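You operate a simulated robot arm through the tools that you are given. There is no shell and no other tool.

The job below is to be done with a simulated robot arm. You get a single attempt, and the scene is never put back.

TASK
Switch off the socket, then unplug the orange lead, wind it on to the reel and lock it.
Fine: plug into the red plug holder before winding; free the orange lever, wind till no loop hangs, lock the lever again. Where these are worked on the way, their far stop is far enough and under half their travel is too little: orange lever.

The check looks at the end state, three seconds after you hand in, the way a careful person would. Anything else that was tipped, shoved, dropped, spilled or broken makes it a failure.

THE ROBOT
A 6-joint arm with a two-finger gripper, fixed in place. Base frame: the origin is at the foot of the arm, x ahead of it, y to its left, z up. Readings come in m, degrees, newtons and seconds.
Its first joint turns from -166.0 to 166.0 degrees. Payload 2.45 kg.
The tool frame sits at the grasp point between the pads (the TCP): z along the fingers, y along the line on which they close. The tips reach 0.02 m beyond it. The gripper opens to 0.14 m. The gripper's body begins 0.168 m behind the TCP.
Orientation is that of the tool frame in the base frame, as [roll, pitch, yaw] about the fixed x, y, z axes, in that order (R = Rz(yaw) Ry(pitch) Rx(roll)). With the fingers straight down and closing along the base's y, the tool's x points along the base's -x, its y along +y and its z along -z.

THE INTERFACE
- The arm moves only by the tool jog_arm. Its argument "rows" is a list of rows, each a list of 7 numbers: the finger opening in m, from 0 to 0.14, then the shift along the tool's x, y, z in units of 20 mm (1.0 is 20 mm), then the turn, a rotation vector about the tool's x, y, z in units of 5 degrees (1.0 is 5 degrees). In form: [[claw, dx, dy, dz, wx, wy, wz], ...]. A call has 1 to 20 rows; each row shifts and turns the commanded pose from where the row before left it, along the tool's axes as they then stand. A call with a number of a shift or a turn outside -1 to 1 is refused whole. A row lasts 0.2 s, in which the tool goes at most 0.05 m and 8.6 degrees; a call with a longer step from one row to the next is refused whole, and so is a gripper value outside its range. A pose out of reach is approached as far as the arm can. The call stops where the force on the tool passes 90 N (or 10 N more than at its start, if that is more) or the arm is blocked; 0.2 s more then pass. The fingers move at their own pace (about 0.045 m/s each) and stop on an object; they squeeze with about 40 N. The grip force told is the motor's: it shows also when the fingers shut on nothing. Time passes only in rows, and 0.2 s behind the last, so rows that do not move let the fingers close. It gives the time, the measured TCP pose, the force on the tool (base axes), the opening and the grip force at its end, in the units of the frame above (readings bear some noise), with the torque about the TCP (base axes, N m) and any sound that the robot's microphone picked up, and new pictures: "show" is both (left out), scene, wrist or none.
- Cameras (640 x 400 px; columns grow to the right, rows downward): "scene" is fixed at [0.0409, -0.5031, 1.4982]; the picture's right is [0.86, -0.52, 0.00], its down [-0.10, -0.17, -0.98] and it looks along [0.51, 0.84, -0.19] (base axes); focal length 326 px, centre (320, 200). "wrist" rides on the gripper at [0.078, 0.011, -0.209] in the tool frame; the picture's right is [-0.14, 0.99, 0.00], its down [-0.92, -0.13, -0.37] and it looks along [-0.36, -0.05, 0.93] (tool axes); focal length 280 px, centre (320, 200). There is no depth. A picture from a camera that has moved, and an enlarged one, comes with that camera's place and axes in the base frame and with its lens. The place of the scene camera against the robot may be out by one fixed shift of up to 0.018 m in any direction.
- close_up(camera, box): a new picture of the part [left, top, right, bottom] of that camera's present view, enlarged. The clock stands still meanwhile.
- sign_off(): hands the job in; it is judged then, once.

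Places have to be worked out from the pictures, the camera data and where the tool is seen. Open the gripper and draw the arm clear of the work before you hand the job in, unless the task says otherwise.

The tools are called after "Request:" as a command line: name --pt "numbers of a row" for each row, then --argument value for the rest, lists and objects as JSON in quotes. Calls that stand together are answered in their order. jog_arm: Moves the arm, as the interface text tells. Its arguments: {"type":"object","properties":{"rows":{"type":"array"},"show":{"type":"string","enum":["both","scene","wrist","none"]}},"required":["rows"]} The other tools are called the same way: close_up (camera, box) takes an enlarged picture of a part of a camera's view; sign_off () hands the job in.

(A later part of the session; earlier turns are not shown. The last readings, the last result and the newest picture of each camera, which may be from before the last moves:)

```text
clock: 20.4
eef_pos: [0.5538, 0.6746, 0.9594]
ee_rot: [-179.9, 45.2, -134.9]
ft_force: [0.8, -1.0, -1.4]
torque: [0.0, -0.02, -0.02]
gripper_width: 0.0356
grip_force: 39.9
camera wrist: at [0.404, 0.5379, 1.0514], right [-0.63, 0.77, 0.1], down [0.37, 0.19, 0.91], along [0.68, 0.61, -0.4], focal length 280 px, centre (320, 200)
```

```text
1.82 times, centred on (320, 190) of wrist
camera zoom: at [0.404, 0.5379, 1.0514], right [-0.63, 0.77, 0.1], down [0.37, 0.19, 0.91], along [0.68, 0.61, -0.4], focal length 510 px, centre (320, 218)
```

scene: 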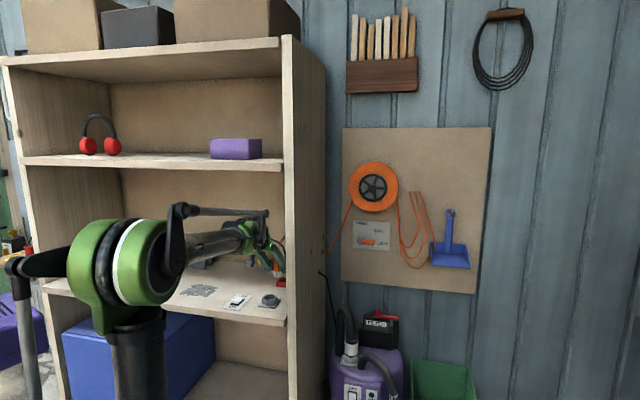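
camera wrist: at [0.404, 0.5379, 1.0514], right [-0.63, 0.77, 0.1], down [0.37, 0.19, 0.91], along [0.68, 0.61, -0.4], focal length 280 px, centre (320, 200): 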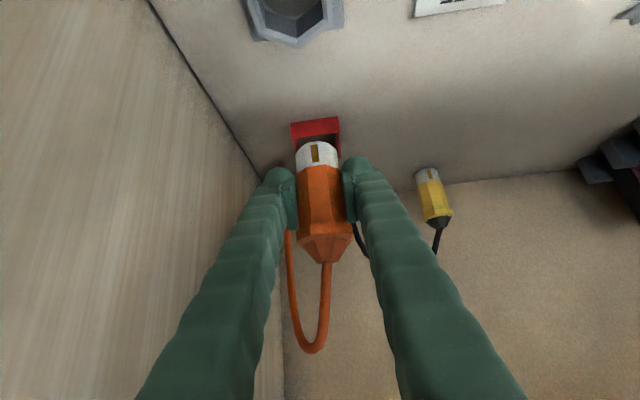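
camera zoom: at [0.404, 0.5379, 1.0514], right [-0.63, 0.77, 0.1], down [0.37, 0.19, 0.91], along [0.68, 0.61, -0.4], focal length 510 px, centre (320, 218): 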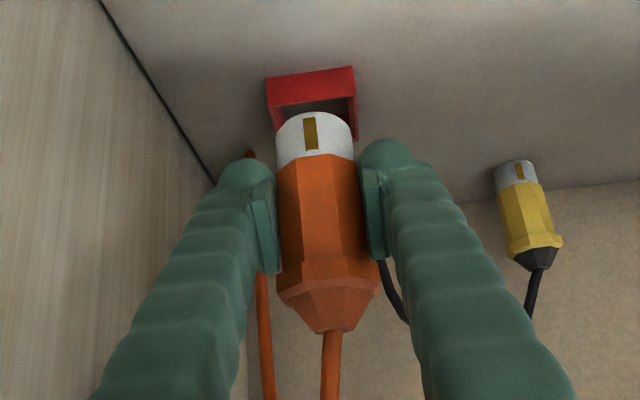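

Clearance to the side panel is good and the plug is laterally in line with the red box. I'll finish the level move to sit directly above the holder.

Request:
jog_arm --pt "0 -0.657 0 0.657 0 0 0" --pt "0 -0.657 0 0.657 0 0 0" --pt "0 -0.657 0 0.657 0 0 0" --pt "0 -0.657 0 0.657 0 0 0" --pt "0 0.53 0 0.53 0 0 0" --pt "0 0.53 0 0.53 0 0 0" --show "both"

Request:
close_up --camera "scene" --box '[230, 210, 310, 300]'

Request:
close_up --camera "wrist" --box '[240, 100, 400, 260]'

```text
clock: 21.8
eef_pos: [0.6063, 0.725, 0.9305]
ee_rot: [-179.9, 45.2, -135.1]
ft_force: [0.2, -1.2, -1.3]
torque: [-0.04, -0.04, 0.01]
gripper_width: 0.0358
grip_force: 40.2
camera wrist: at [0.4566, 0.5882, 1.0221], right [-0.63, 0.77, 0.1], down [0.37, 0.19, 0.91], along [0.68, 0.61, -0.4], focal length 280 px, centre (320, 200)
```

scene: 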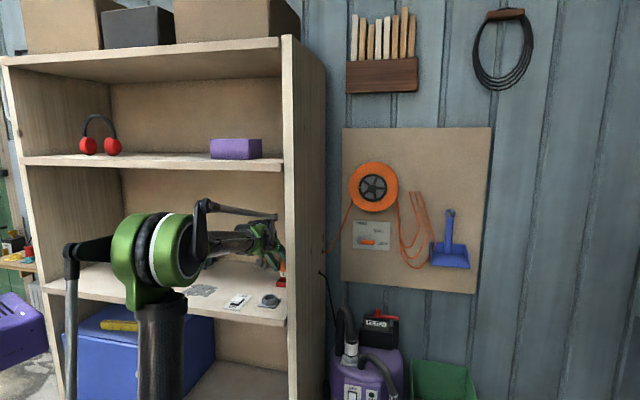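
wrist: 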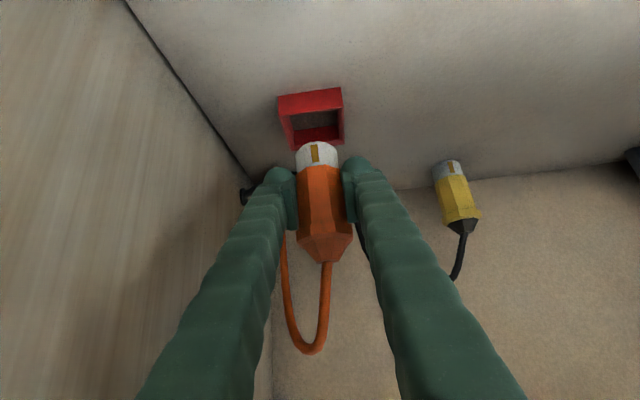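

```text
4.44 times, centred on (270, 255) of scene
camera zoom: at [0.0409, -0.5031, 1.4982], right [0.86, -0.52, 0.0], down [-0.1, -0.17, -0.98], along [0.51, 0.84, -0.19], focal length 1451 px, centre (542, -44)
```

zoom: 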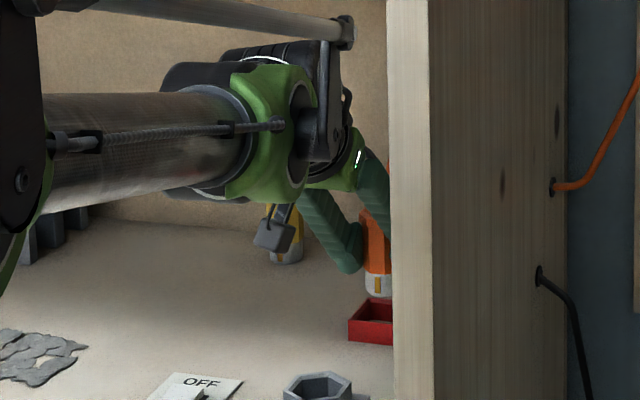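

```text
2.50 times, centred on (320, 180) of wrist
camera zoom: at [0.4566, 0.5882, 1.0221], right [-0.63, 0.77, 0.1], down [0.37, 0.19, 0.91], along [0.68, 0.61, -0.4], focal length 701 px, centre (320, 250)
```

zoom: 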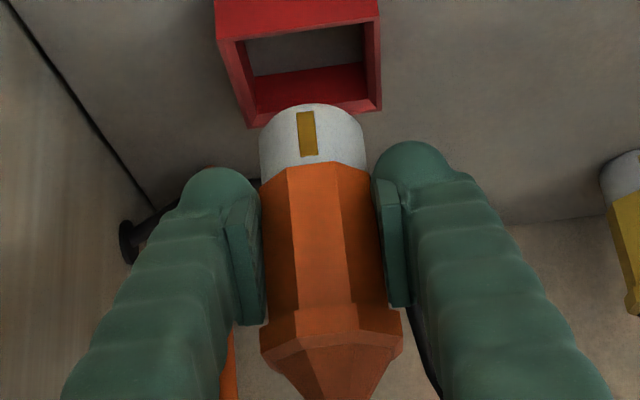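

The plug is about 5 mm short of the box centre (axis n≈0.950 against 0.955), with lateral alignment spot on. I'll nudge forward 5 mm and lower to just above the rim.

Request:
jog_arm --pt "0 -0.177 0 0.177 0 0 0" --pt "0 0.283 0 0.283 0 0 0" --pt "0 0.283 0 0.283 0 0 0" --pt "0 0.283 0 0.283 0 0 0" --show "none"

Request:
close_up --camera "scene" --box '[250, 240, 300, 290]'

Request:
close_up --camera "wrist" --box '[240, 80, 400, 240]'

```text
clock: 22.8
eef_pos: [0.6107, 0.7293, 0.9062]
ee_rot: [-179.9, 45.1, -135.0]
ft_force: [-0.5, 0.2, -1.8]
torque: [0.01, 0.02, 0.02]
gripper_width: 0.036
grip_force: 39.5
```

```text
8.00 times, centred on (275, 265) of scene
camera zoom: at [0.0409, -0.5031, 1.4982], right [0.86, -0.52, 0.0], down [-0.1, -0.17, -0.98], along [0.51, 0.84, -0.19], focal length 2611 px, centre (680, -320)
```

zoom: 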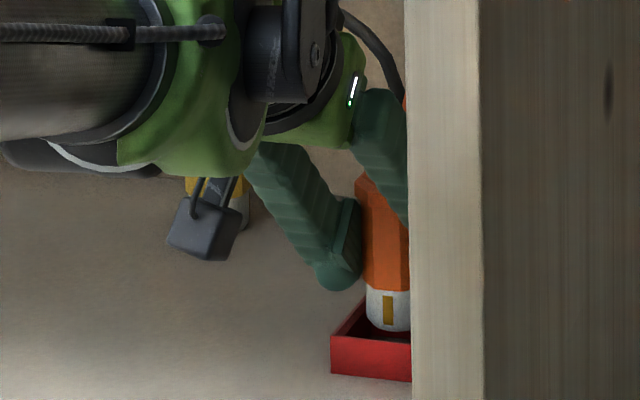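

```text
2.50 times, centred on (320, 160) of wrist
camera zoom: at [0.4601, 0.5915, 0.9984], right [-0.63, 0.77, 0.1], down [0.37, 0.19, 0.91], along [0.68, 0.61, -0.4], focal length 701 px, centre (320, 300)
```

zoom: 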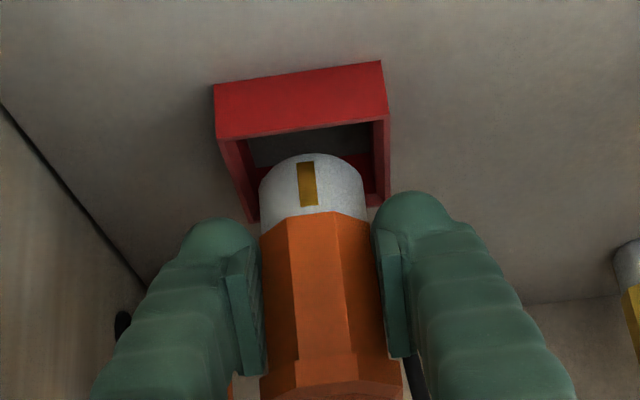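

The plug's tip is just above the rim, but its front edge looks nearly level with the box's front wall. I'll shift 6 mm further back and re-check before lowering.

Request:
jog_arm --pt "0 -0.212 0 0.212 0 0 0" --pt "0 0.07 0 0.07 0 0 0" --show "none"

Request:
close_up --camera "scene" --box '[260, 250, 300, 290]'

Request:
close_up --camera "wrist" --box '[265, 90, 375, 200]'

```text
clock: 23.4
eef_pos: [0.6114, 0.7315, 0.9069]
ee_rot: [-179.9, 45.2, -134.9]
ft_force: [-11.7, -13.9, 22.5]
torque: [-0.22, 0.14, -0.06]
gripper_width: 0.0357
grip_force: 40.5
```

```text
10.00 times, centred on (280, 270) of scene
camera zoom: at [0.0409, -0.5031, 1.4982], right [0.86, -0.52, 0.0], down [-0.1, -0.17, -0.98], along [0.51, 0.84, -0.19], focal length 3264 px, centre (720, -500)
```

zoom: 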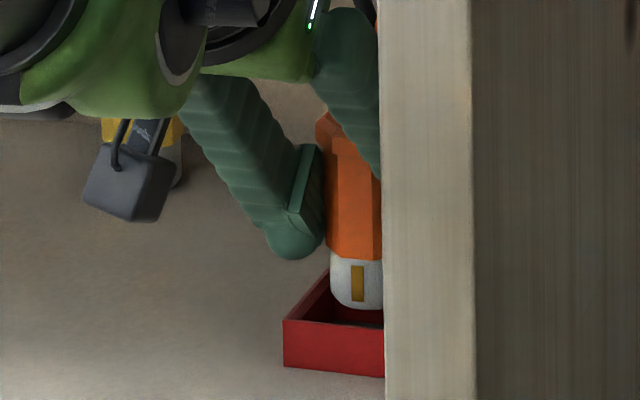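

```text
3.64 times, centred on (320, 145) of wrist
camera zoom: at [0.4625, 0.5945, 0.9982], right [-0.63, 0.77, 0.1], down [0.36, 0.18, 0.91], along [0.68, 0.61, -0.4], focal length 1020 px, centre (320, 400)
```

zoom: 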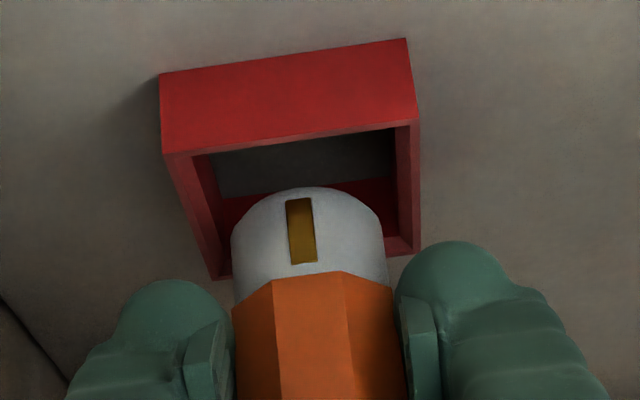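

The force reading (about 18 N backward, 22 N up, line of action through the plug's rear bottom edge) says the tip has touched the back rim. The box is a bit nearer than I took it to be, so I'll raise 5 mm and come back 10 mm to centre.

Request:
jog_arm --pt "0 -0.177 0 -0.177 0 0 0" --pt "0 0.177 0 -0.177 0 0 0" --pt "0 0.177 0 -0.177 0 0 0" --pt "0 0 0 0 0 0 0" --show "none"

Request:
close_up --camera "scene" --box '[260, 250, 300, 290]'

Request:
close_up --camera "wrist" --box '[265, 90, 375, 200]'

```text
clock: 24.4
eef_pos: [0.6068, 0.7278, 0.9115]
ee_rot: [-179.9, 45.1, -134.9]
ft_force: [0.4, -0.3, -1.4]
torque: [-0.01, 0.0, 0.0]
gripper_width: 0.0359
grip_force: 40.2
```

```text
10.00 times, centred on (280, 270) of scene
camera zoom: at [0.0409, -0.5031, 1.4982], right [0.86, -0.52, 0.0], down [-0.1, -0.17, -0.98], along [0.51, 0.84, -0.19], focal length 3264 px, centre (720, -500)
```

zoom: 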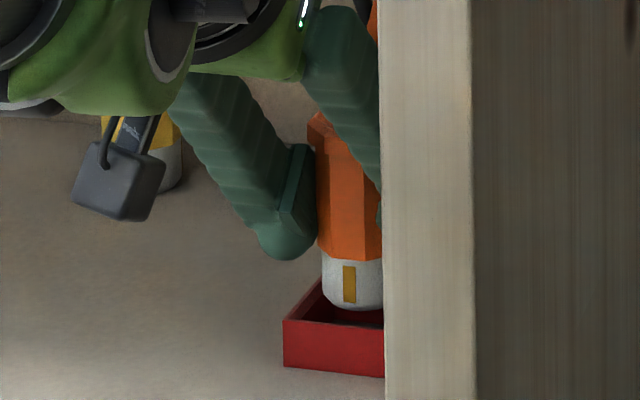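

```text
3.64 times, centred on (320, 145) of wrist
camera zoom: at [0.4566, 0.5895, 1.0017], right [-0.63, 0.77, 0.1], down [0.37, 0.19, 0.91], along [0.68, 0.61, -0.4], focal length 1020 px, centre (320, 400)
```

zoom: 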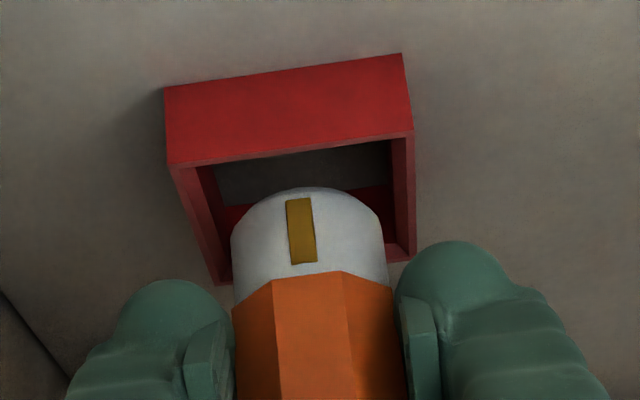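

Free of contact again, and the tip is above the box, about 1.5 mm to the left of centre. I'll correct that and lower 12 mm while watching the force.

Request:
jog_arm --pt "0 0 -0.08 0 0 0 0" --pt "0 0.2 0 0.2 0 0 0" --pt "0 0.2 0 0.2 0 0 0" --show "none"

Request:
close_up --camera "scene" --box '[260, 250, 300, 290]'

Request:
close_up --camera "wrist" --box '[265, 90, 375, 200]'

```text
clock: 25.2
eef_pos: [0.6083, 0.7255, 0.8986]
ee_rot: [-179.9, 45.0, -134.9]
ft_force: [0.8, 0.4, -1.4]
torque: [-0.03, 0.01, 0.0]
gripper_width: 0.0358
grip_force: 40.7
```

```text
10.00 times, centred on (280, 270) of scene
camera zoom: at [0.0409, -0.5031, 1.4982], right [0.86, -0.52, 0.0], down [-0.1, -0.17, -0.98], along [0.51, 0.84, -0.19], focal length 3264 px, centre (720, -500)
```

zoom: 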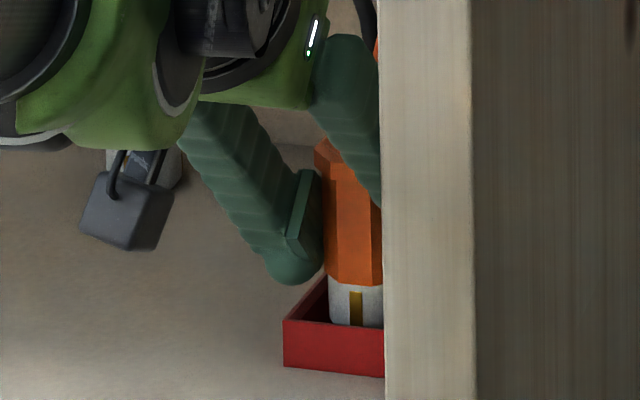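

```text
3.64 times, centred on (320, 145) of wrist
camera zoom: at [0.459, 0.5885, 0.9898], right [-0.63, 0.77, 0.1], down [0.37, 0.19, 0.91], along [0.68, 0.61, -0.4], focal length 1020 px, centre (320, 400)
```

zoom: 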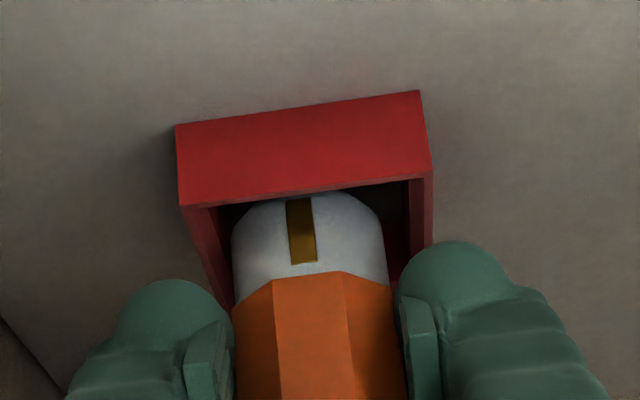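

The tip is now inside the box with no contact force. I'll centre it 1 mm to the left and lower further, stopping if the fingers meet the rim.

Request:
jog_arm --pt "0 0 0.05 0 0 0 0" --pt "0 0.14 0 0.14 0 0 0" --pt "0 0.14 0 0.14 0 0 0" --show "none"

Request:
close_up --camera "scene" --box '[260, 250, 300, 290]'

Request:
close_up --camera "wrist" --box '[265, 90, 375, 200]'

```text
clock: 26.0
eef_pos: [0.6085, 0.7261, 0.8919]
ee_rot: [-180.0, 45.1, -135.0]
ft_force: [1.5, 0.3, -1.1]
torque: [0.01, -0.01, 0.0]
gripper_width: 0.0356
grip_force: 40.1
```

```text
10.00 times, centred on (280, 270) of scene
camera zoom: at [0.0409, -0.5031, 1.4982], right [0.86, -0.52, 0.0], down [-0.1, -0.17, -0.98], along [0.51, 0.84, -0.19], focal length 3264 px, centre (720, -500)
```

zoom: 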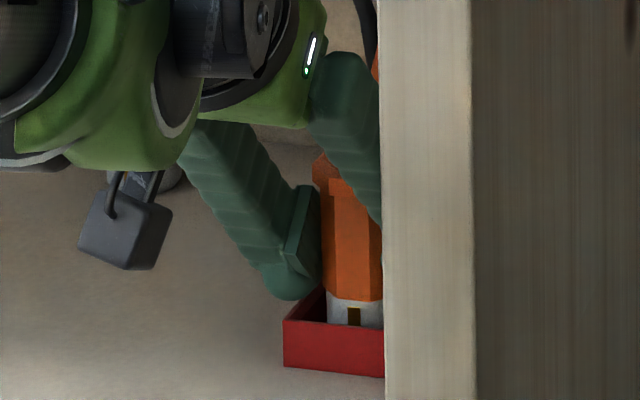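

```text
3.64 times, centred on (320, 145) of wrist
camera zoom: at [0.4583, 0.5891, 0.9825], right [-0.63, 0.77, 0.1], down [0.37, 0.19, 0.91], along [0.68, 0.61, -0.4], focal length 1020 px, centre (320, 400)
```

zoom: 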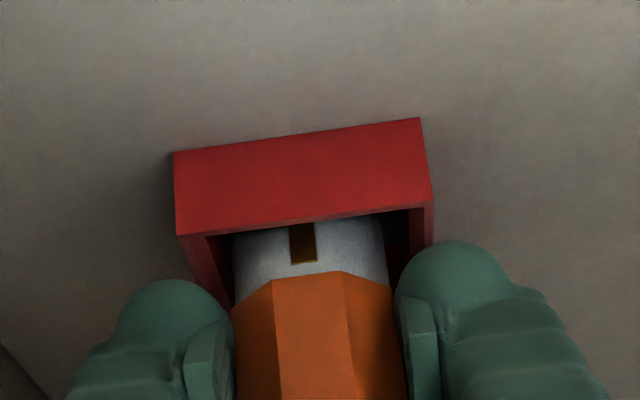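

Still no contact. I'll lower another 8 mm in small steps.

Request:
jog_arm --pt "0 0.1 0 0.1 0 0 0" --pt "0 0.1 0 0.1 0 0 0" --pt "0 0.1 0 0.1 0 0 0" --show "none"

Request:
close_up --camera "scene" --box '[260, 250, 300, 290]'

Request:
close_up --camera "wrist" --box '[265, 90, 375, 200]'

```text
clock: 26.8
eef_pos: [0.6067, 0.7254, 0.8869]
ee_rot: [-179.9, 45.4, -135.0]
ft_force: [4.0, 7.3, 54.0]
torque: [0.53, -0.02, -0.12]
gripper_width: 0.0357
grip_force: 40.0
```

```text
10.00 times, centred on (280, 270) of scene
camera zoom: at [0.0409, -0.5031, 1.4982], right [0.86, -0.52, 0.0], down [-0.1, -0.17, -0.98], along [0.51, 0.84, -0.19], focal length 3264 px, centre (720, -500)
```

zoom: 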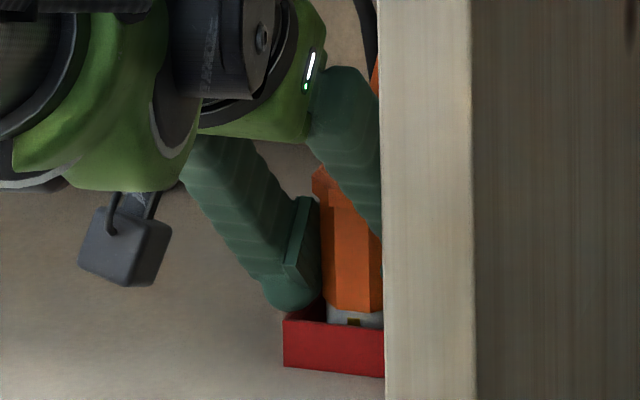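

```text
3.64 times, centred on (320, 145) of wrist
camera zoom: at [0.4573, 0.5877, 0.9768], right [-0.63, 0.77, 0.1], down [0.36, 0.18, 0.91], along [0.68, 0.61, -0.39], focal length 1020 px, centre (320, 400)
```

zoom: 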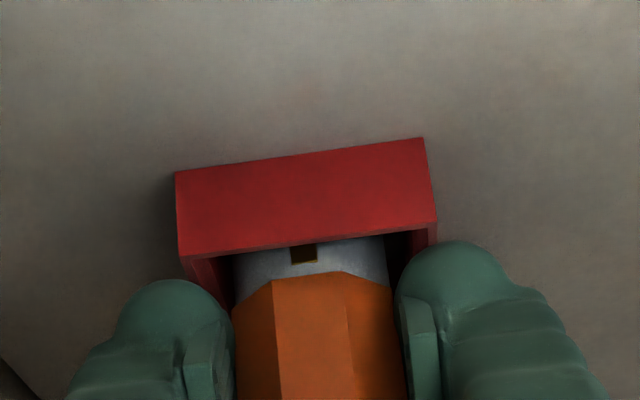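

The fingers have come to rest on the rim (54 N up) with the plug's tip well inside the box. I'll ease up 3 mm, then open slightly so the plug settles while the fingers still guide it.

Request:
jog_arm --pt "0 -0.106 0 -0.106 0 0 0" --pt "0 0 0 0 0 0 0" --pt "0.046 0 0 0 0 0 0" --pt "0.046 0 0 0 0 0 0" --pt "0.046 0 0 0 0 0 0" --show "none"

Request:
close_up --camera "scene" --box '[260, 250, 300, 290]'

Request:
close_up --camera "wrist" --box '[240, 90, 400, 250]'

```text
clock: 28.0
eef_pos: [0.6067, 0.7234, 0.886]
ee_rot: [179.9, 45.1, -135.0]
ft_force: [8.9, -5.8, 25.4]
torque: [0.39, 0.32, 0.05]
gripper_width: 0.0397
grip_force: 0.1
```

```text
10.00 times, centred on (280, 270) of scene
camera zoom: at [0.0409, -0.5031, 1.4982], right [0.86, -0.52, 0.0], down [-0.1, -0.17, -0.98], along [0.51, 0.84, -0.19], focal length 3264 px, centre (720, -500)
```

zoom: 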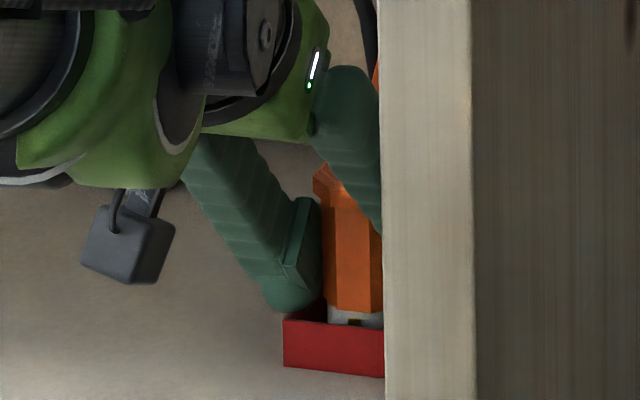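

```text
2.50 times, centred on (320, 170) of wrist
camera zoom: at [0.4582, 0.5865, 0.9776], right [-0.63, 0.77, 0.1], down [0.37, 0.18, 0.91], along [0.68, 0.61, -0.4], focal length 701 px, centre (320, 275)
```

zoom: 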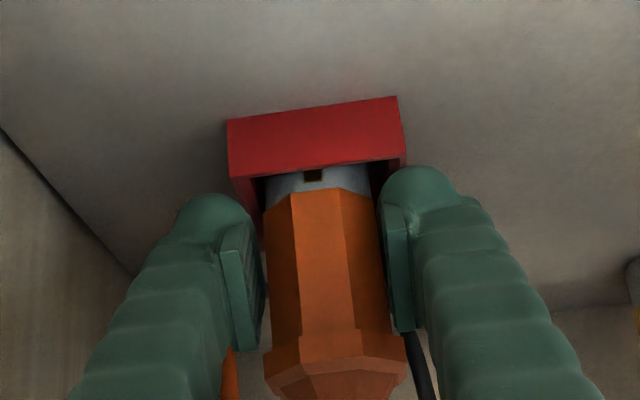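

The plug already stood on the holder floor (it barely moved on release), but the left finger looks caught against the box wall, so the opening reads only 39.7 mm. I'll lift a few millimetres before opening further.

Request:
jog_arm --pt "0.044 -0.1 0 -0.1 0 0 0" --pt "0.044 -0.1 0 -0.1 0 0 0" --pt "0.046 0 0 0 0 0 0" --show "none"

Request:
close_up --camera "scene" --box '[260, 250, 300, 290]'

Request:
close_up --camera "wrist" --box '[240, 90, 400, 250]'

```text
clock: 28.8
eef_pos: [0.6078, 0.7253, 0.8915]
ee_rot: [180.0, 45.1, -135.0]
ft_force: [-0.4, 0.0, -0.2]
torque: [-0.01, 0.0, -0.01]
gripper_width: 0.046
grip_force: 0.1
```

```text
10.00 times, centred on (280, 270) of scene
camera zoom: at [0.0409, -0.5031, 1.4982], right [0.86, -0.52, 0.0], down [-0.1, -0.17, -0.98], along [0.51, 0.84, -0.19], focal length 3264 px, centre (720, -500)
```

zoom: 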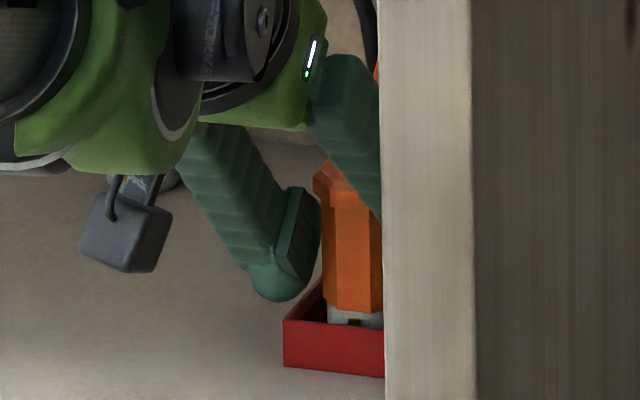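

```text
2.50 times, centred on (320, 170) of wrist
camera zoom: at [0.458, 0.5883, 0.9817], right [-0.63, 0.77, 0.1], down [0.37, 0.19, 0.91], along [0.68, 0.61, -0.4], focal length 701 px, centre (320, 275)
```

zoom: 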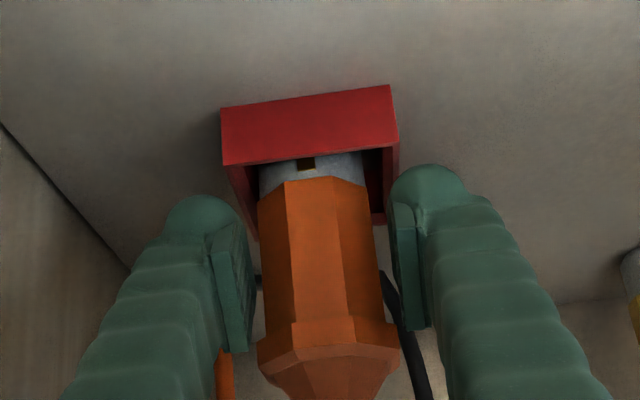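

The fingers are free and the plug stands upright in the red holder. I'll open wider and back straight out along the tool axis.

Request:
jog_arm --pt "0.075 0 0 0 0 0 0" --pt "0.075 0 0 0 0 0 0" --pt "0.075 0 0 0 0 0 0" --pt "0.075 0 0 -0.5 0 0 0" --pt "0.075 0 0 -1 0 0 0" --pt "0.075 0 0 -1 0 0 0" --pt "0.075 0 0 -1 0 0 0" --pt "0.075 0 0 -1 0 0 0" --show "both"

Request:
close_up --camera "scene" --box '[240, 230, 310, 300]'

Request:
close_up --camera "wrist" --box '[240, 90, 400, 250]'

```text
clock: 30.6
eef_pos: [0.563, 0.6801, 0.9554]
ee_rot: [-179.9, 45.1, -135.1]
ft_force: [-0.7, 0.4, 0.4]
torque: [-0.07, 0.02, -0.02]
gripper_width: 0.0749
grip_force: 0.0
camera wrist: at [0.4133, 0.5429, 1.0466], right [-0.63, 0.77, 0.1], down [0.37, 0.19, 0.91], along [0.68, 0.61, -0.4], focal length 280 px, centre (320, 200)
```

scene: 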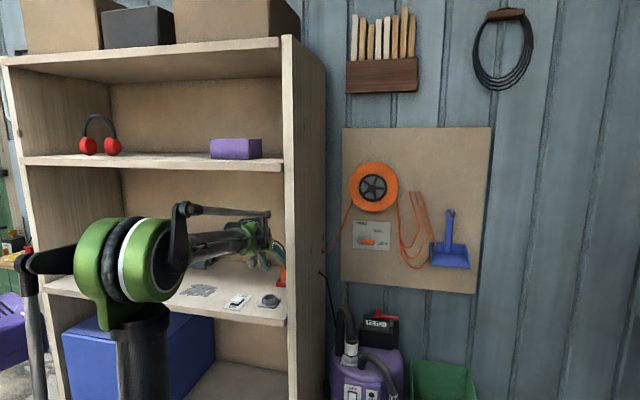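
wrist: 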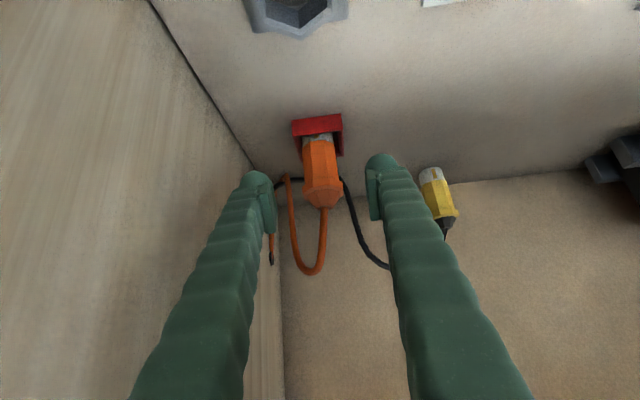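

```text
5.71 times, centred on (275, 265) of scene
camera zoom: at [0.0409, -0.5031, 1.4982], right [0.86, -0.52, 0.0], down [-0.1, -0.17, -0.98], along [0.51, 0.84, -0.19], focal length 1865 px, centre (577, -171)
```

zoom: 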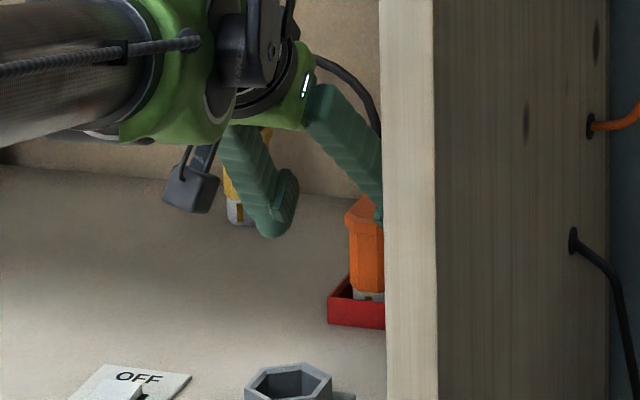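

```text
2.50 times, centred on (320, 170) of wrist
camera zoom: at [0.4133, 0.5429, 1.0466], right [-0.63, 0.77, 0.1], down [0.37, 0.19, 0.91], along [0.68, 0.61, -0.4], focal length 701 px, centre (320, 275)
```

zoom: 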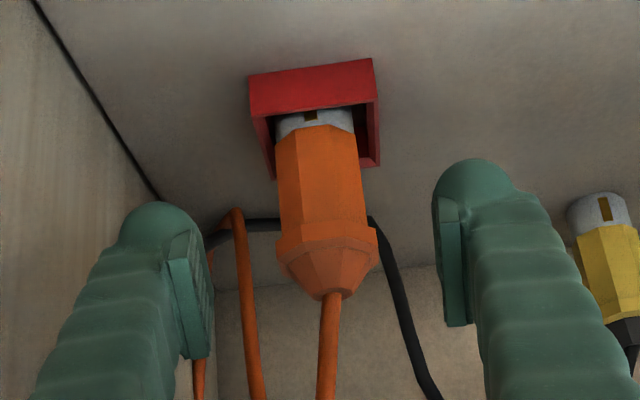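

The orange plug is standing in the red holder, the socket is empty and the switch is off. Now I'll withdraw level out of the shelf.

Request:
jog_arm --pt "0.05 0.9 0 -0.9 0 0 0" --pt "0.05 1 0 -1 0 0 0" --pt "0.05 1 0 -1 0 0 0" --pt "0.05 1 0 -1 0 0 0" --pt "0.05 1 0 -1 0 0 0" --pt "0.05 1 0 -1 0 0 0" --pt "0.05 1 0 -1 0 0 0" --pt "0.05 1 0 -1 0 0 0" --pt "0.05 1 0 -1 0 0 0" --pt "0.05 1 0 -1 0 0 0" --pt "0.05 1 0 -1 0 0 0" --pt "0.05 1 0 -1 0 0 0" --show "both"

Request:
close_up --camera "scene" --box '[225, 230, 305, 310]'

```text
clock: 33.2
eef_pos: [0.3219, 0.4414, 0.9542]
ee_rot: [180.0, 45.1, -135.0]
ft_force: [-0.7, 0.4, 0.4]
torque: [-0.01, 0.01, -0.01]
gripper_width: 0.05
grip_force: 0.1
camera wrist: at [0.1723, 0.3042, 1.0456], right [-0.63, 0.77, 0.1], down [0.37, 0.18, 0.91], along [0.68, 0.61, -0.4], focal length 280 px, centre (320, 200)
```

scene: 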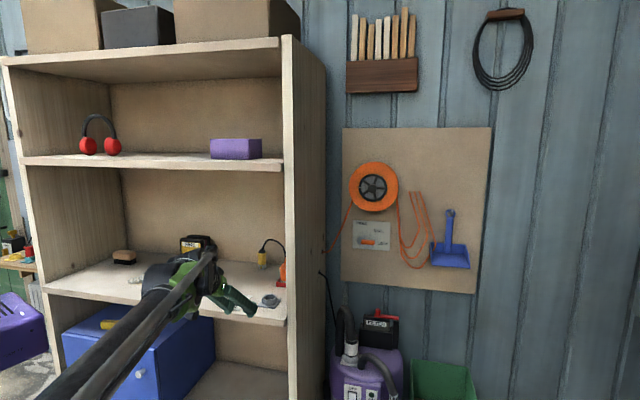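
wrist: 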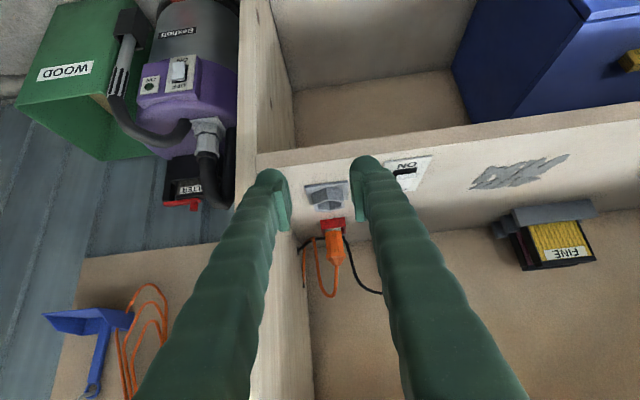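

```text
5.00 times, centred on (265, 270) of scene
camera zoom: at [0.0409, -0.5031, 1.4982], right [0.86, -0.52, 0.0], down [-0.1, -0.17, -0.98], along [0.51, 0.84, -0.19], focal length 1632 px, centre (595, -150)
```

zoom: 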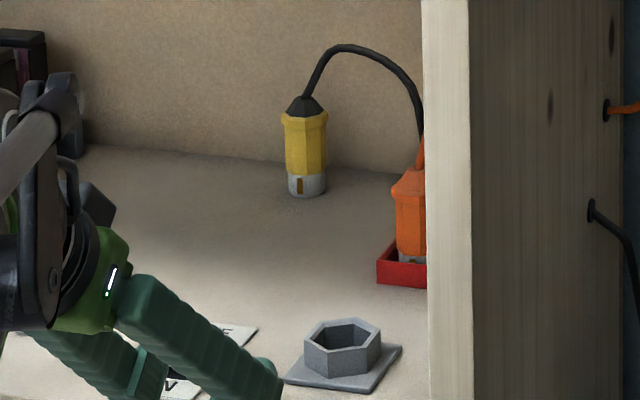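

The plug is seated in the holder and everything on the shelf is undisturbed. Now I'll raise the tool and swing right, past the shelf post, to face the reel board.

Request:
jog_arm --pt "0.05 -0.707 -1 -0.707 0 0 0" --pt "0.05 -0.707 -1 -0.707 0 0 0" --pt "0.05 -0.707 -1 -0.707 0 0 0" --pt "0.05 -0.707 -1 -0.707 0 0 0" --pt "0.05 -0.707 -1 -0.707 0 0 0" --pt "0.05 -0.707 -1 -0.707 0 0 0" --pt "0.05 -0.707 -1 -0.707 0 0 0" --pt "0.05 -0.707 -1 -0.707 0 0 0" --pt "0.05 -0.707 -1 -0.707 0 0 0" --pt "0.05 -0.707 -1 -0.707 0 0 0" --pt "0.05 0 -1 0 0 0 0" --pt "0.05 0 -1 0 0 0 0" --pt "0.05 0 -1 0 0 0 0" --pt "0.05 0 -1 0 0 0 0" --pt "0.05 0 -1 0 0 0 0" --pt "0.05 0 -1 0 0 0 0" --pt "0.05 0 -1 0 0 0 0" --show "both"

```text
clock: 36.8
eef_pos: [0.562, 0.2009, 1.1548]
ee_rot: [180.0, 45.1, -135.1]
ft_force: [-0.1, -0.5, -0.6]
torque: [-0.02, 0.01, 0.0]
gripper_width: 0.0502
grip_force: 0.2
camera wrist: at [0.4131, 0.0644, 1.2467], right [-0.63, 0.77, 0.1], down [0.37, 0.19, 0.91], along [0.68, 0.61, -0.4], focal length 280 px, centre (320, 200)
```

scene: 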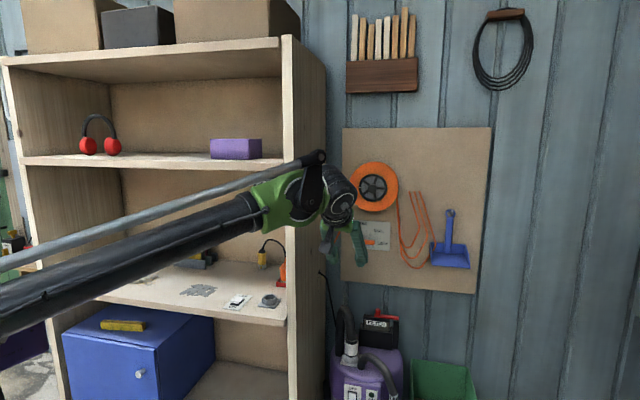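
wrist: 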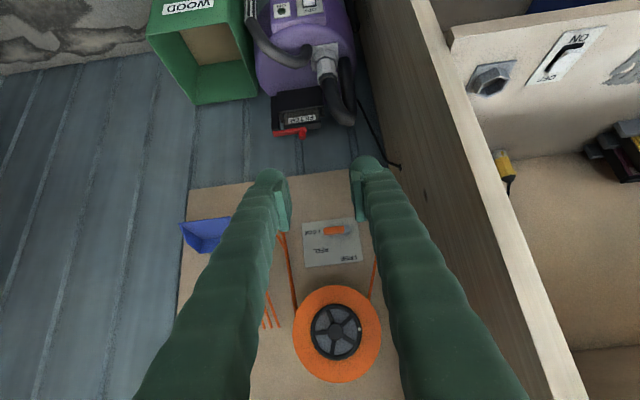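

The reel, hub and lever plate are now in view from the wrist camera. I'll move forward 14 cm and tilt the rest of the way to horizontal so the tool faces the board squarely.

Request:
jog_arm --pt "0.05 -1 0 1 0 0 0" --pt "0.05 -1 0 1 0 0 0" --pt "0.05 -1 0 1 0 0 0" --pt "0.05 -1 0 1 0 0 0" --pt "0.05 -1 0 1 0 0 0" --pt "0.05 0 0 0 0 -1 0" --pt "0.05 0 0 0 0 -1 0" --pt "0.05 0 0 0 0 -1 0" --pt "0.05 0 0 0 0 -1 0" --pt "0.05 0 0 0 0 -1 0" --pt "0.05 0 0 0 0 -1 0" --pt "0.05 0 0 0 0 -1 0" --pt "0.05 0 0 0 0 -1 0" --pt "0.05 0 0 0 0 -1 0" --show "both"

Request:
close_up --camera "wrist" --box '[160, 0, 480, 200]'

```text
clock: 39.8
eef_pos: [0.6631, 0.3034, 1.154]
ee_rot: [-23.2, 90.0, 21.7]
ft_force: [0.1, 0.3, -0.5]
torque: [0.01, 0.03, 0.0]
gripper_width: 0.0499
grip_force: 0.1
camera wrist: at [0.5099, 0.1606, 1.0739], right [-0.7, 0.7, 0.14], down [-0.17, -0.35, 0.92], along [0.69, 0.62, 0.37], focal length 280 px, centre (320, 200)
```

scene: 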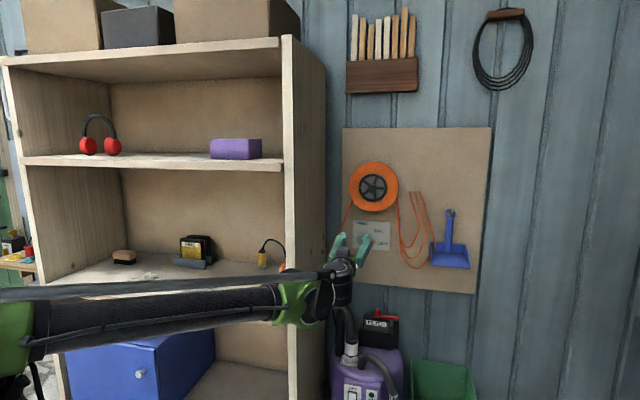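
wrist: 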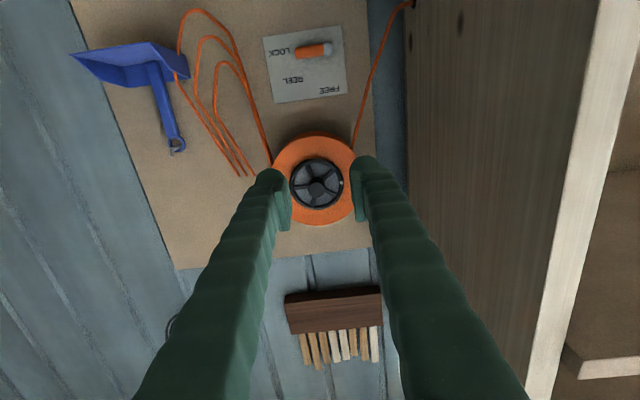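

```text
2.00 times, centred on (320, 100) of wrist
camera zoom: at [0.5099, 0.1606, 1.0739], right [-0.7, 0.7, 0.14], down [-0.17, -0.35, 0.92], along [0.69, 0.62, 0.37], focal length 561 px, centre (320, 400)
```

zoom: 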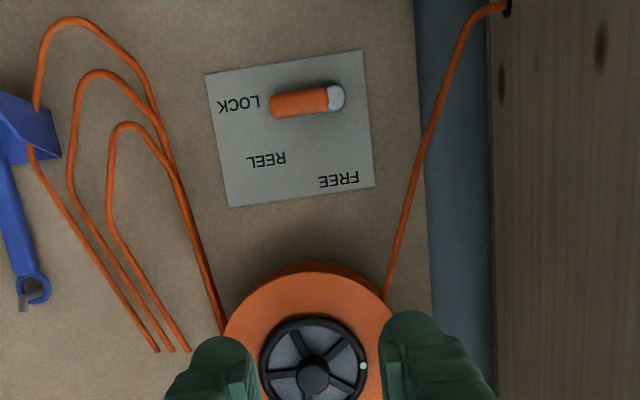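

Tool is horizontal; first triangulation puts the hub near (0.941, 0.541, 1.267) and the lever pivot near (0.96, 0.656, 1.00). To pin down the lever better I'll drop straight down 15 cm for a second viewpoint.

Request:
jog_arm --pt "0.05 1 0 0 0 0 0" --pt "0.05 1 0 0 0 0 0" --pt "0.05 1 0 0 0 0 0" --pt "0.05 1 0 0 0 0 0" --pt "0.05 1 0 0 0 0 0" --pt "0.05 1 0 0 0 0 0" --pt "0.05 1 0 0 0 0 0" --show "both"

Request:
close_up --camera "wrist" --box '[240, 40, 420, 200]'

Request:
close_up --camera "wrist" --box '[240, 180, 400, 300]'

Request:
close_up --camera "scene" --box '[320, 150, 420, 270]'

```text
clock: 41.4
eef_pos: [0.6625, 0.3021, 1.0127]
ee_rot: [-23.0, 90.0, 21.9]
ft_force: [-0.9, 0.8, 0.1]
torque: [0.03, -0.01, -0.02]
gripper_width: 0.0501
grip_force: 0.1
camera wrist: at [0.5088, 0.1603, 0.9333], right [-0.7, 0.7, 0.14], down [-0.17, -0.35, 0.92], along [0.69, 0.62, 0.37], focal length 280 px, centre (320, 200)
```

scene: 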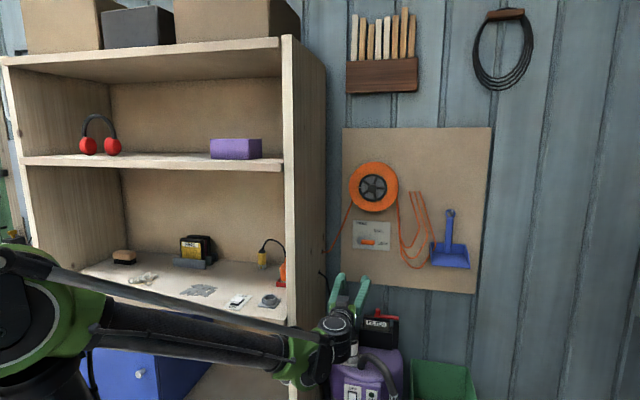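
wrist: 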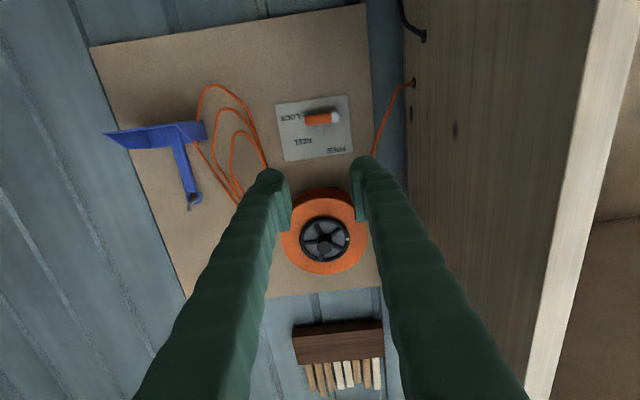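

```text
2.50 times, centred on (330, 120) of wrist
camera zoom: at [0.5088, 0.1603, 0.9333], right [-0.7, 0.7, 0.14], down [-0.17, -0.35, 0.92], along [0.69, 0.62, 0.37], focal length 701 px, centre (295, 400)
```

zoom: 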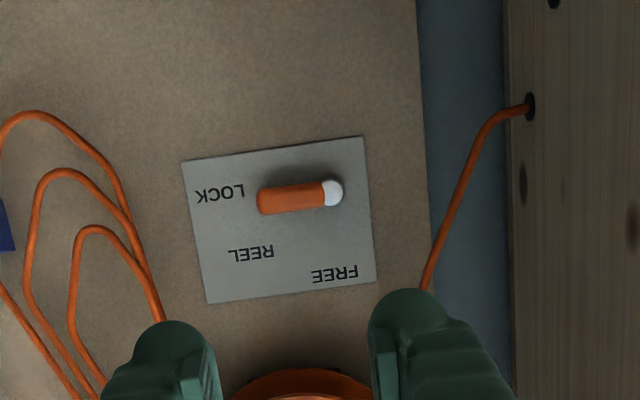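

```text
3.33 times, centred on (320, 240) of wrist
camera zoom: at [0.5088, 0.1603, 0.9333], right [-0.7, 0.7, 0.14], down [-0.17, -0.35, 0.92], along [0.69, 0.62, 0.37], focal length 935 px, centre (320, 67)
```

zoom: 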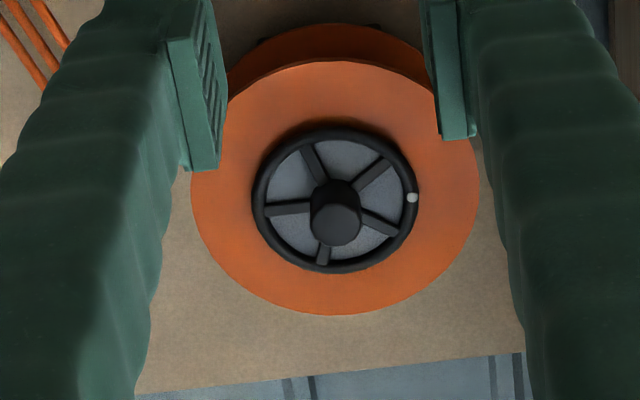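

```text
3.33 times, centred on (370, 210) of scene
camera zoom: at [0.0409, -0.5031, 1.4982], right [0.86, -0.52, 0.0], down [-0.1, -0.17, -0.98], along [0.51, 0.84, -0.19], focal length 1088 px, centre (153, 167)
```

zoom: 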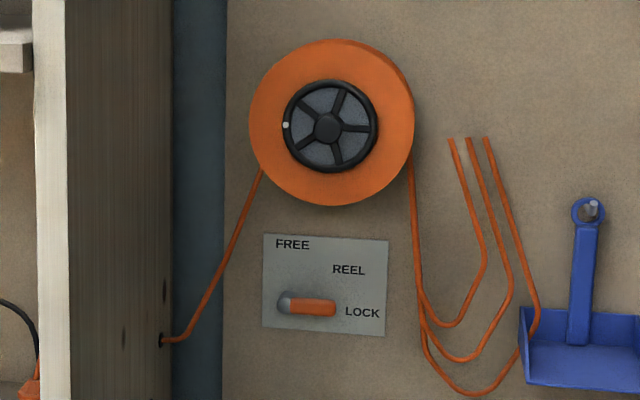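

The wheel centre is at about (0.946, 0.548, 1.264), roughly 117 mm across. The lever is a stout handle with its pivot at (0.965, 0.656, 0.999), pointing right to LOCK and standing about 3 cm proud of the plate. I'll close the fingers, drop just below lever level and advance most of the way to push it up from beneath.

Request:
jog_arm --pt "0 0.96 -0.22 0 0 0 0" --pt "0 0.96 -0.22 0 0 0 0" --pt "0 0.96 -0.22 0 0 0 0" --pt "0 0 0 1 0 0 0" --pt "0 0 0 1 0 0 0" --pt "0 0 0 1 0 0 0" --pt "0 0 0 1 0 0 0" --pt "0 0 0 1 0 0 0" --pt "0 0 0 1 0 0 0" --pt "0 0 0 1 0 0 0" --pt "0 0 0 1 0 0 0" --pt "0 0 0 1 0 0 0" --pt "0 0 0 1 0 0 0" --pt "0 0 0 1 0 0 0" --pt "0 0 0 1 0 0 0" --pt "0 0 0 1 0 0 0" --pt "0 0 0 1 0 0 0" --pt "0 0 0 1 0 0 0" --show "both"

Request:
close_up --camera "wrist" --box '[220, 60, 420, 220]'

Request:
close_up --camera "scene" --box '[330, 200, 430, 290]'

```text
clock: 45.2
eef_pos: [0.8866, 0.5046, 0.9572]
ee_rot: [-24.5, 89.9, 20.6]
ft_force: [1.1, 0.4, -0.1]
torque: [-0.01, -0.01, 0.01]
gripper_width: 0.0001
grip_force: 28.9
camera wrist: at [0.7325, 0.3633, 0.8781], right [-0.7, 0.7, 0.14], down [-0.17, -0.35, 0.92], along [0.69, 0.62, 0.37], focal length 280 px, centre (320, 200)
```

scene: 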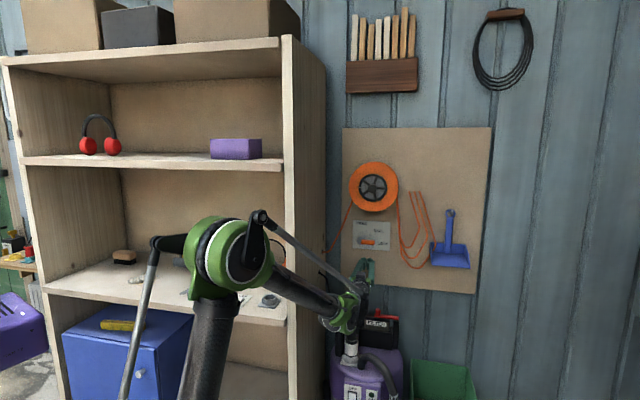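
wrist: 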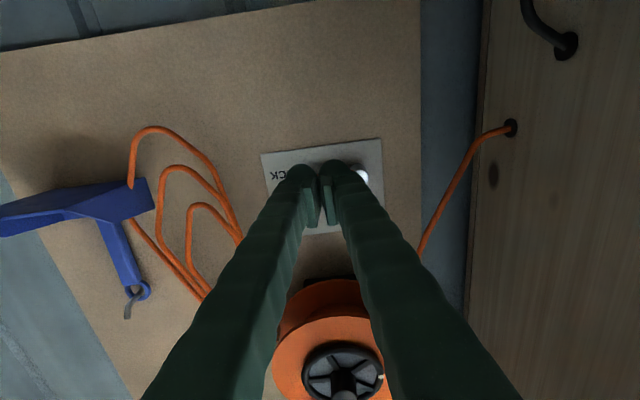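

```text
2.50 times, centred on (320, 140) of wrist
camera zoom: at [0.7325, 0.3633, 0.8781], right [-0.7, 0.7, 0.14], down [-0.17, -0.35, 0.92], along [0.69, 0.62, 0.37], focal length 701 px, centre (320, 350)
```

zoom: 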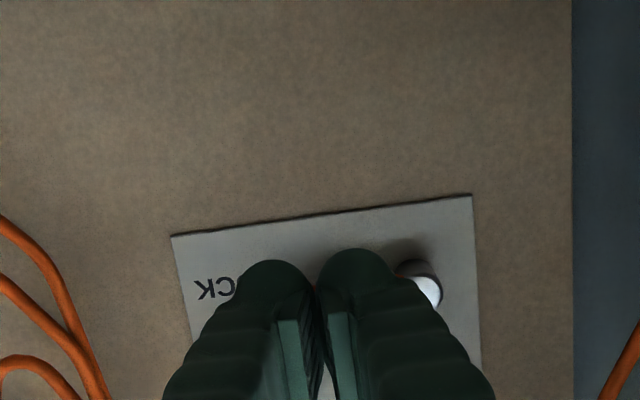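

```text
4.44 times, centred on (380, 245) of scene
camera zoom: at [0.0409, -0.5031, 1.4982], right [0.86, -0.52, 0.0], down [-0.1, -0.17, -0.98], along [0.51, 0.84, -0.19], focal length 1451 px, centre (53, 0)
```

zoom: 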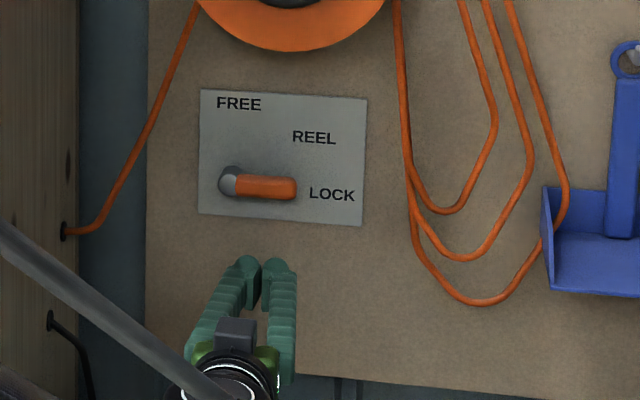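

The closed fingertips are about 16 cm short of the lever and 1 cm below its level. I'll advance to slide in beneath the handle, watching for contact with the plate.

Request:
jog_arm --pt "0 0 0 1 0 0 0" --pt "0 0 0 1 0 0 0" --pt "0 0 0 1 0 0 0" --pt "0 0 0 1 0 0 0" --pt "0 0 0 1 0 0 0" --pt "0 0 0 1 0 0 0" --pt "0 0 0 1 0 0 0" --pt "0 0 0 0.9 0 0 0" --show "wrist"

Request:
close_up --camera "scene" --box '[340, 210, 410, 270]'

Request:
close_up --camera "wrist" --box '[240, 80, 420, 220]'

```text
clock: 47.0
eef_pos: [0.9975, 0.6166, 0.9563]
ee_rot: [-25.0, 89.9, 20.0]
ft_force: [0.5, 0.3, 0.2]
torque: [-0.02, 0.0, 0.01]
gripper_width: 0.0
grip_force: 29.4
camera wrist: at [0.844, 0.4748, 0.8768], right [-0.7, 0.7, 0.14], down [-0.17, -0.35, 0.92], along [0.69, 0.62, 0.37], focal length 280 px, centre (320, 200)
```

wrist: 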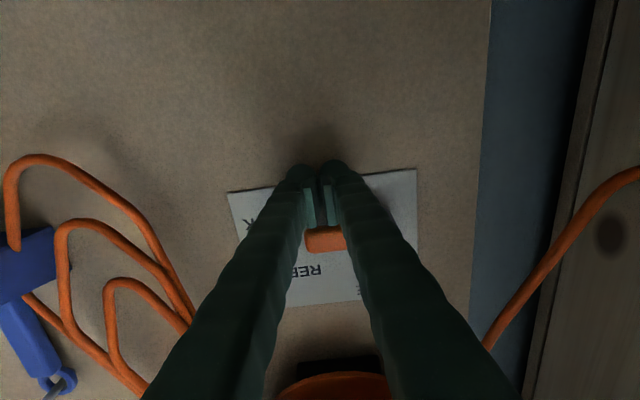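

```text
6.67 times, centred on (375, 240) of scene
camera zoom: at [0.0409, -0.5031, 1.4982], right [0.86, -0.52, 0.0], down [-0.1, -0.17, -0.98], along [0.51, 0.84, -0.19], focal length 2176 px, centre (-47, -67)
```

zoom: 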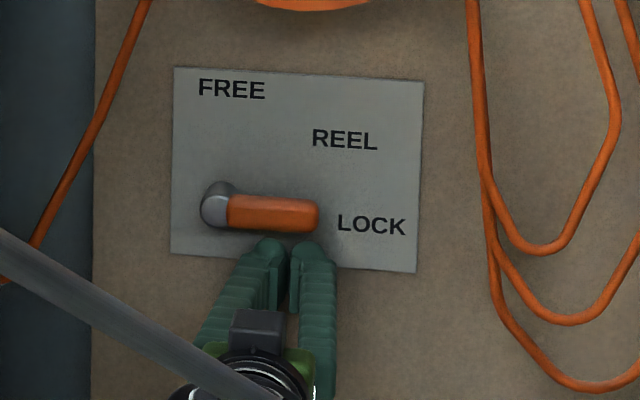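

```text
2.86 times, centred on (330, 150) of wrist
camera zoom: at [0.844, 0.4748, 0.8768], right [-0.7, 0.7, 0.14], down [-0.17, -0.35, 0.92], along [0.69, 0.62, 0.37], focal length 801 px, centre (291, 343)
```

zoom: 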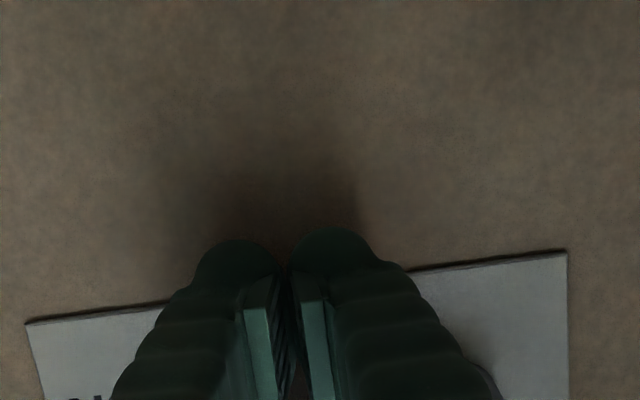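

The fingertips are in place under the outer half of the lever with no contact force yet. I'll push it up along an arc about the pivot, first to about 45°, and check.

Request:
jog_arm --pt "0 -0.66 0.365 0 0 0 0" --pt "0 -0.485 -0.345 0 0 0 0" --pt "0 -0.64 -0.205 0 0 0 0" --pt "0 -0.735 0.005 0 0 0 0" --show "none"

Request:
close_up --camera "scene" --box '[340, 210, 410, 270]'

```text
clock: 48.0
eef_pos: [1.0005, 0.6142, 1.0075]
ee_rot: [-24.1, 90.0, 20.8]
ft_force: [1.0, -0.1, -0.7]
torque: [0.03, -0.05, -0.03]
gripper_width: 0.0001
grip_force: 29.4
```

```text
6.67 times, centred on (375, 240) of scene
camera zoom: at [0.0409, -0.5031, 1.4982], right [0.86, -0.52, 0.0], down [-0.1, -0.17, -0.98], along [0.51, 0.84, -0.19], focal length 2176 px, centre (-47, -67)
```

zoom: 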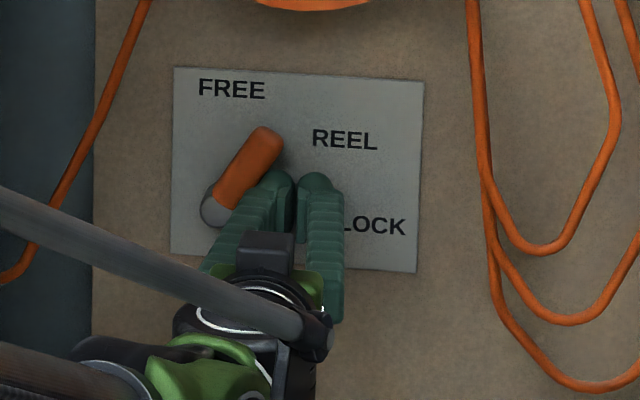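

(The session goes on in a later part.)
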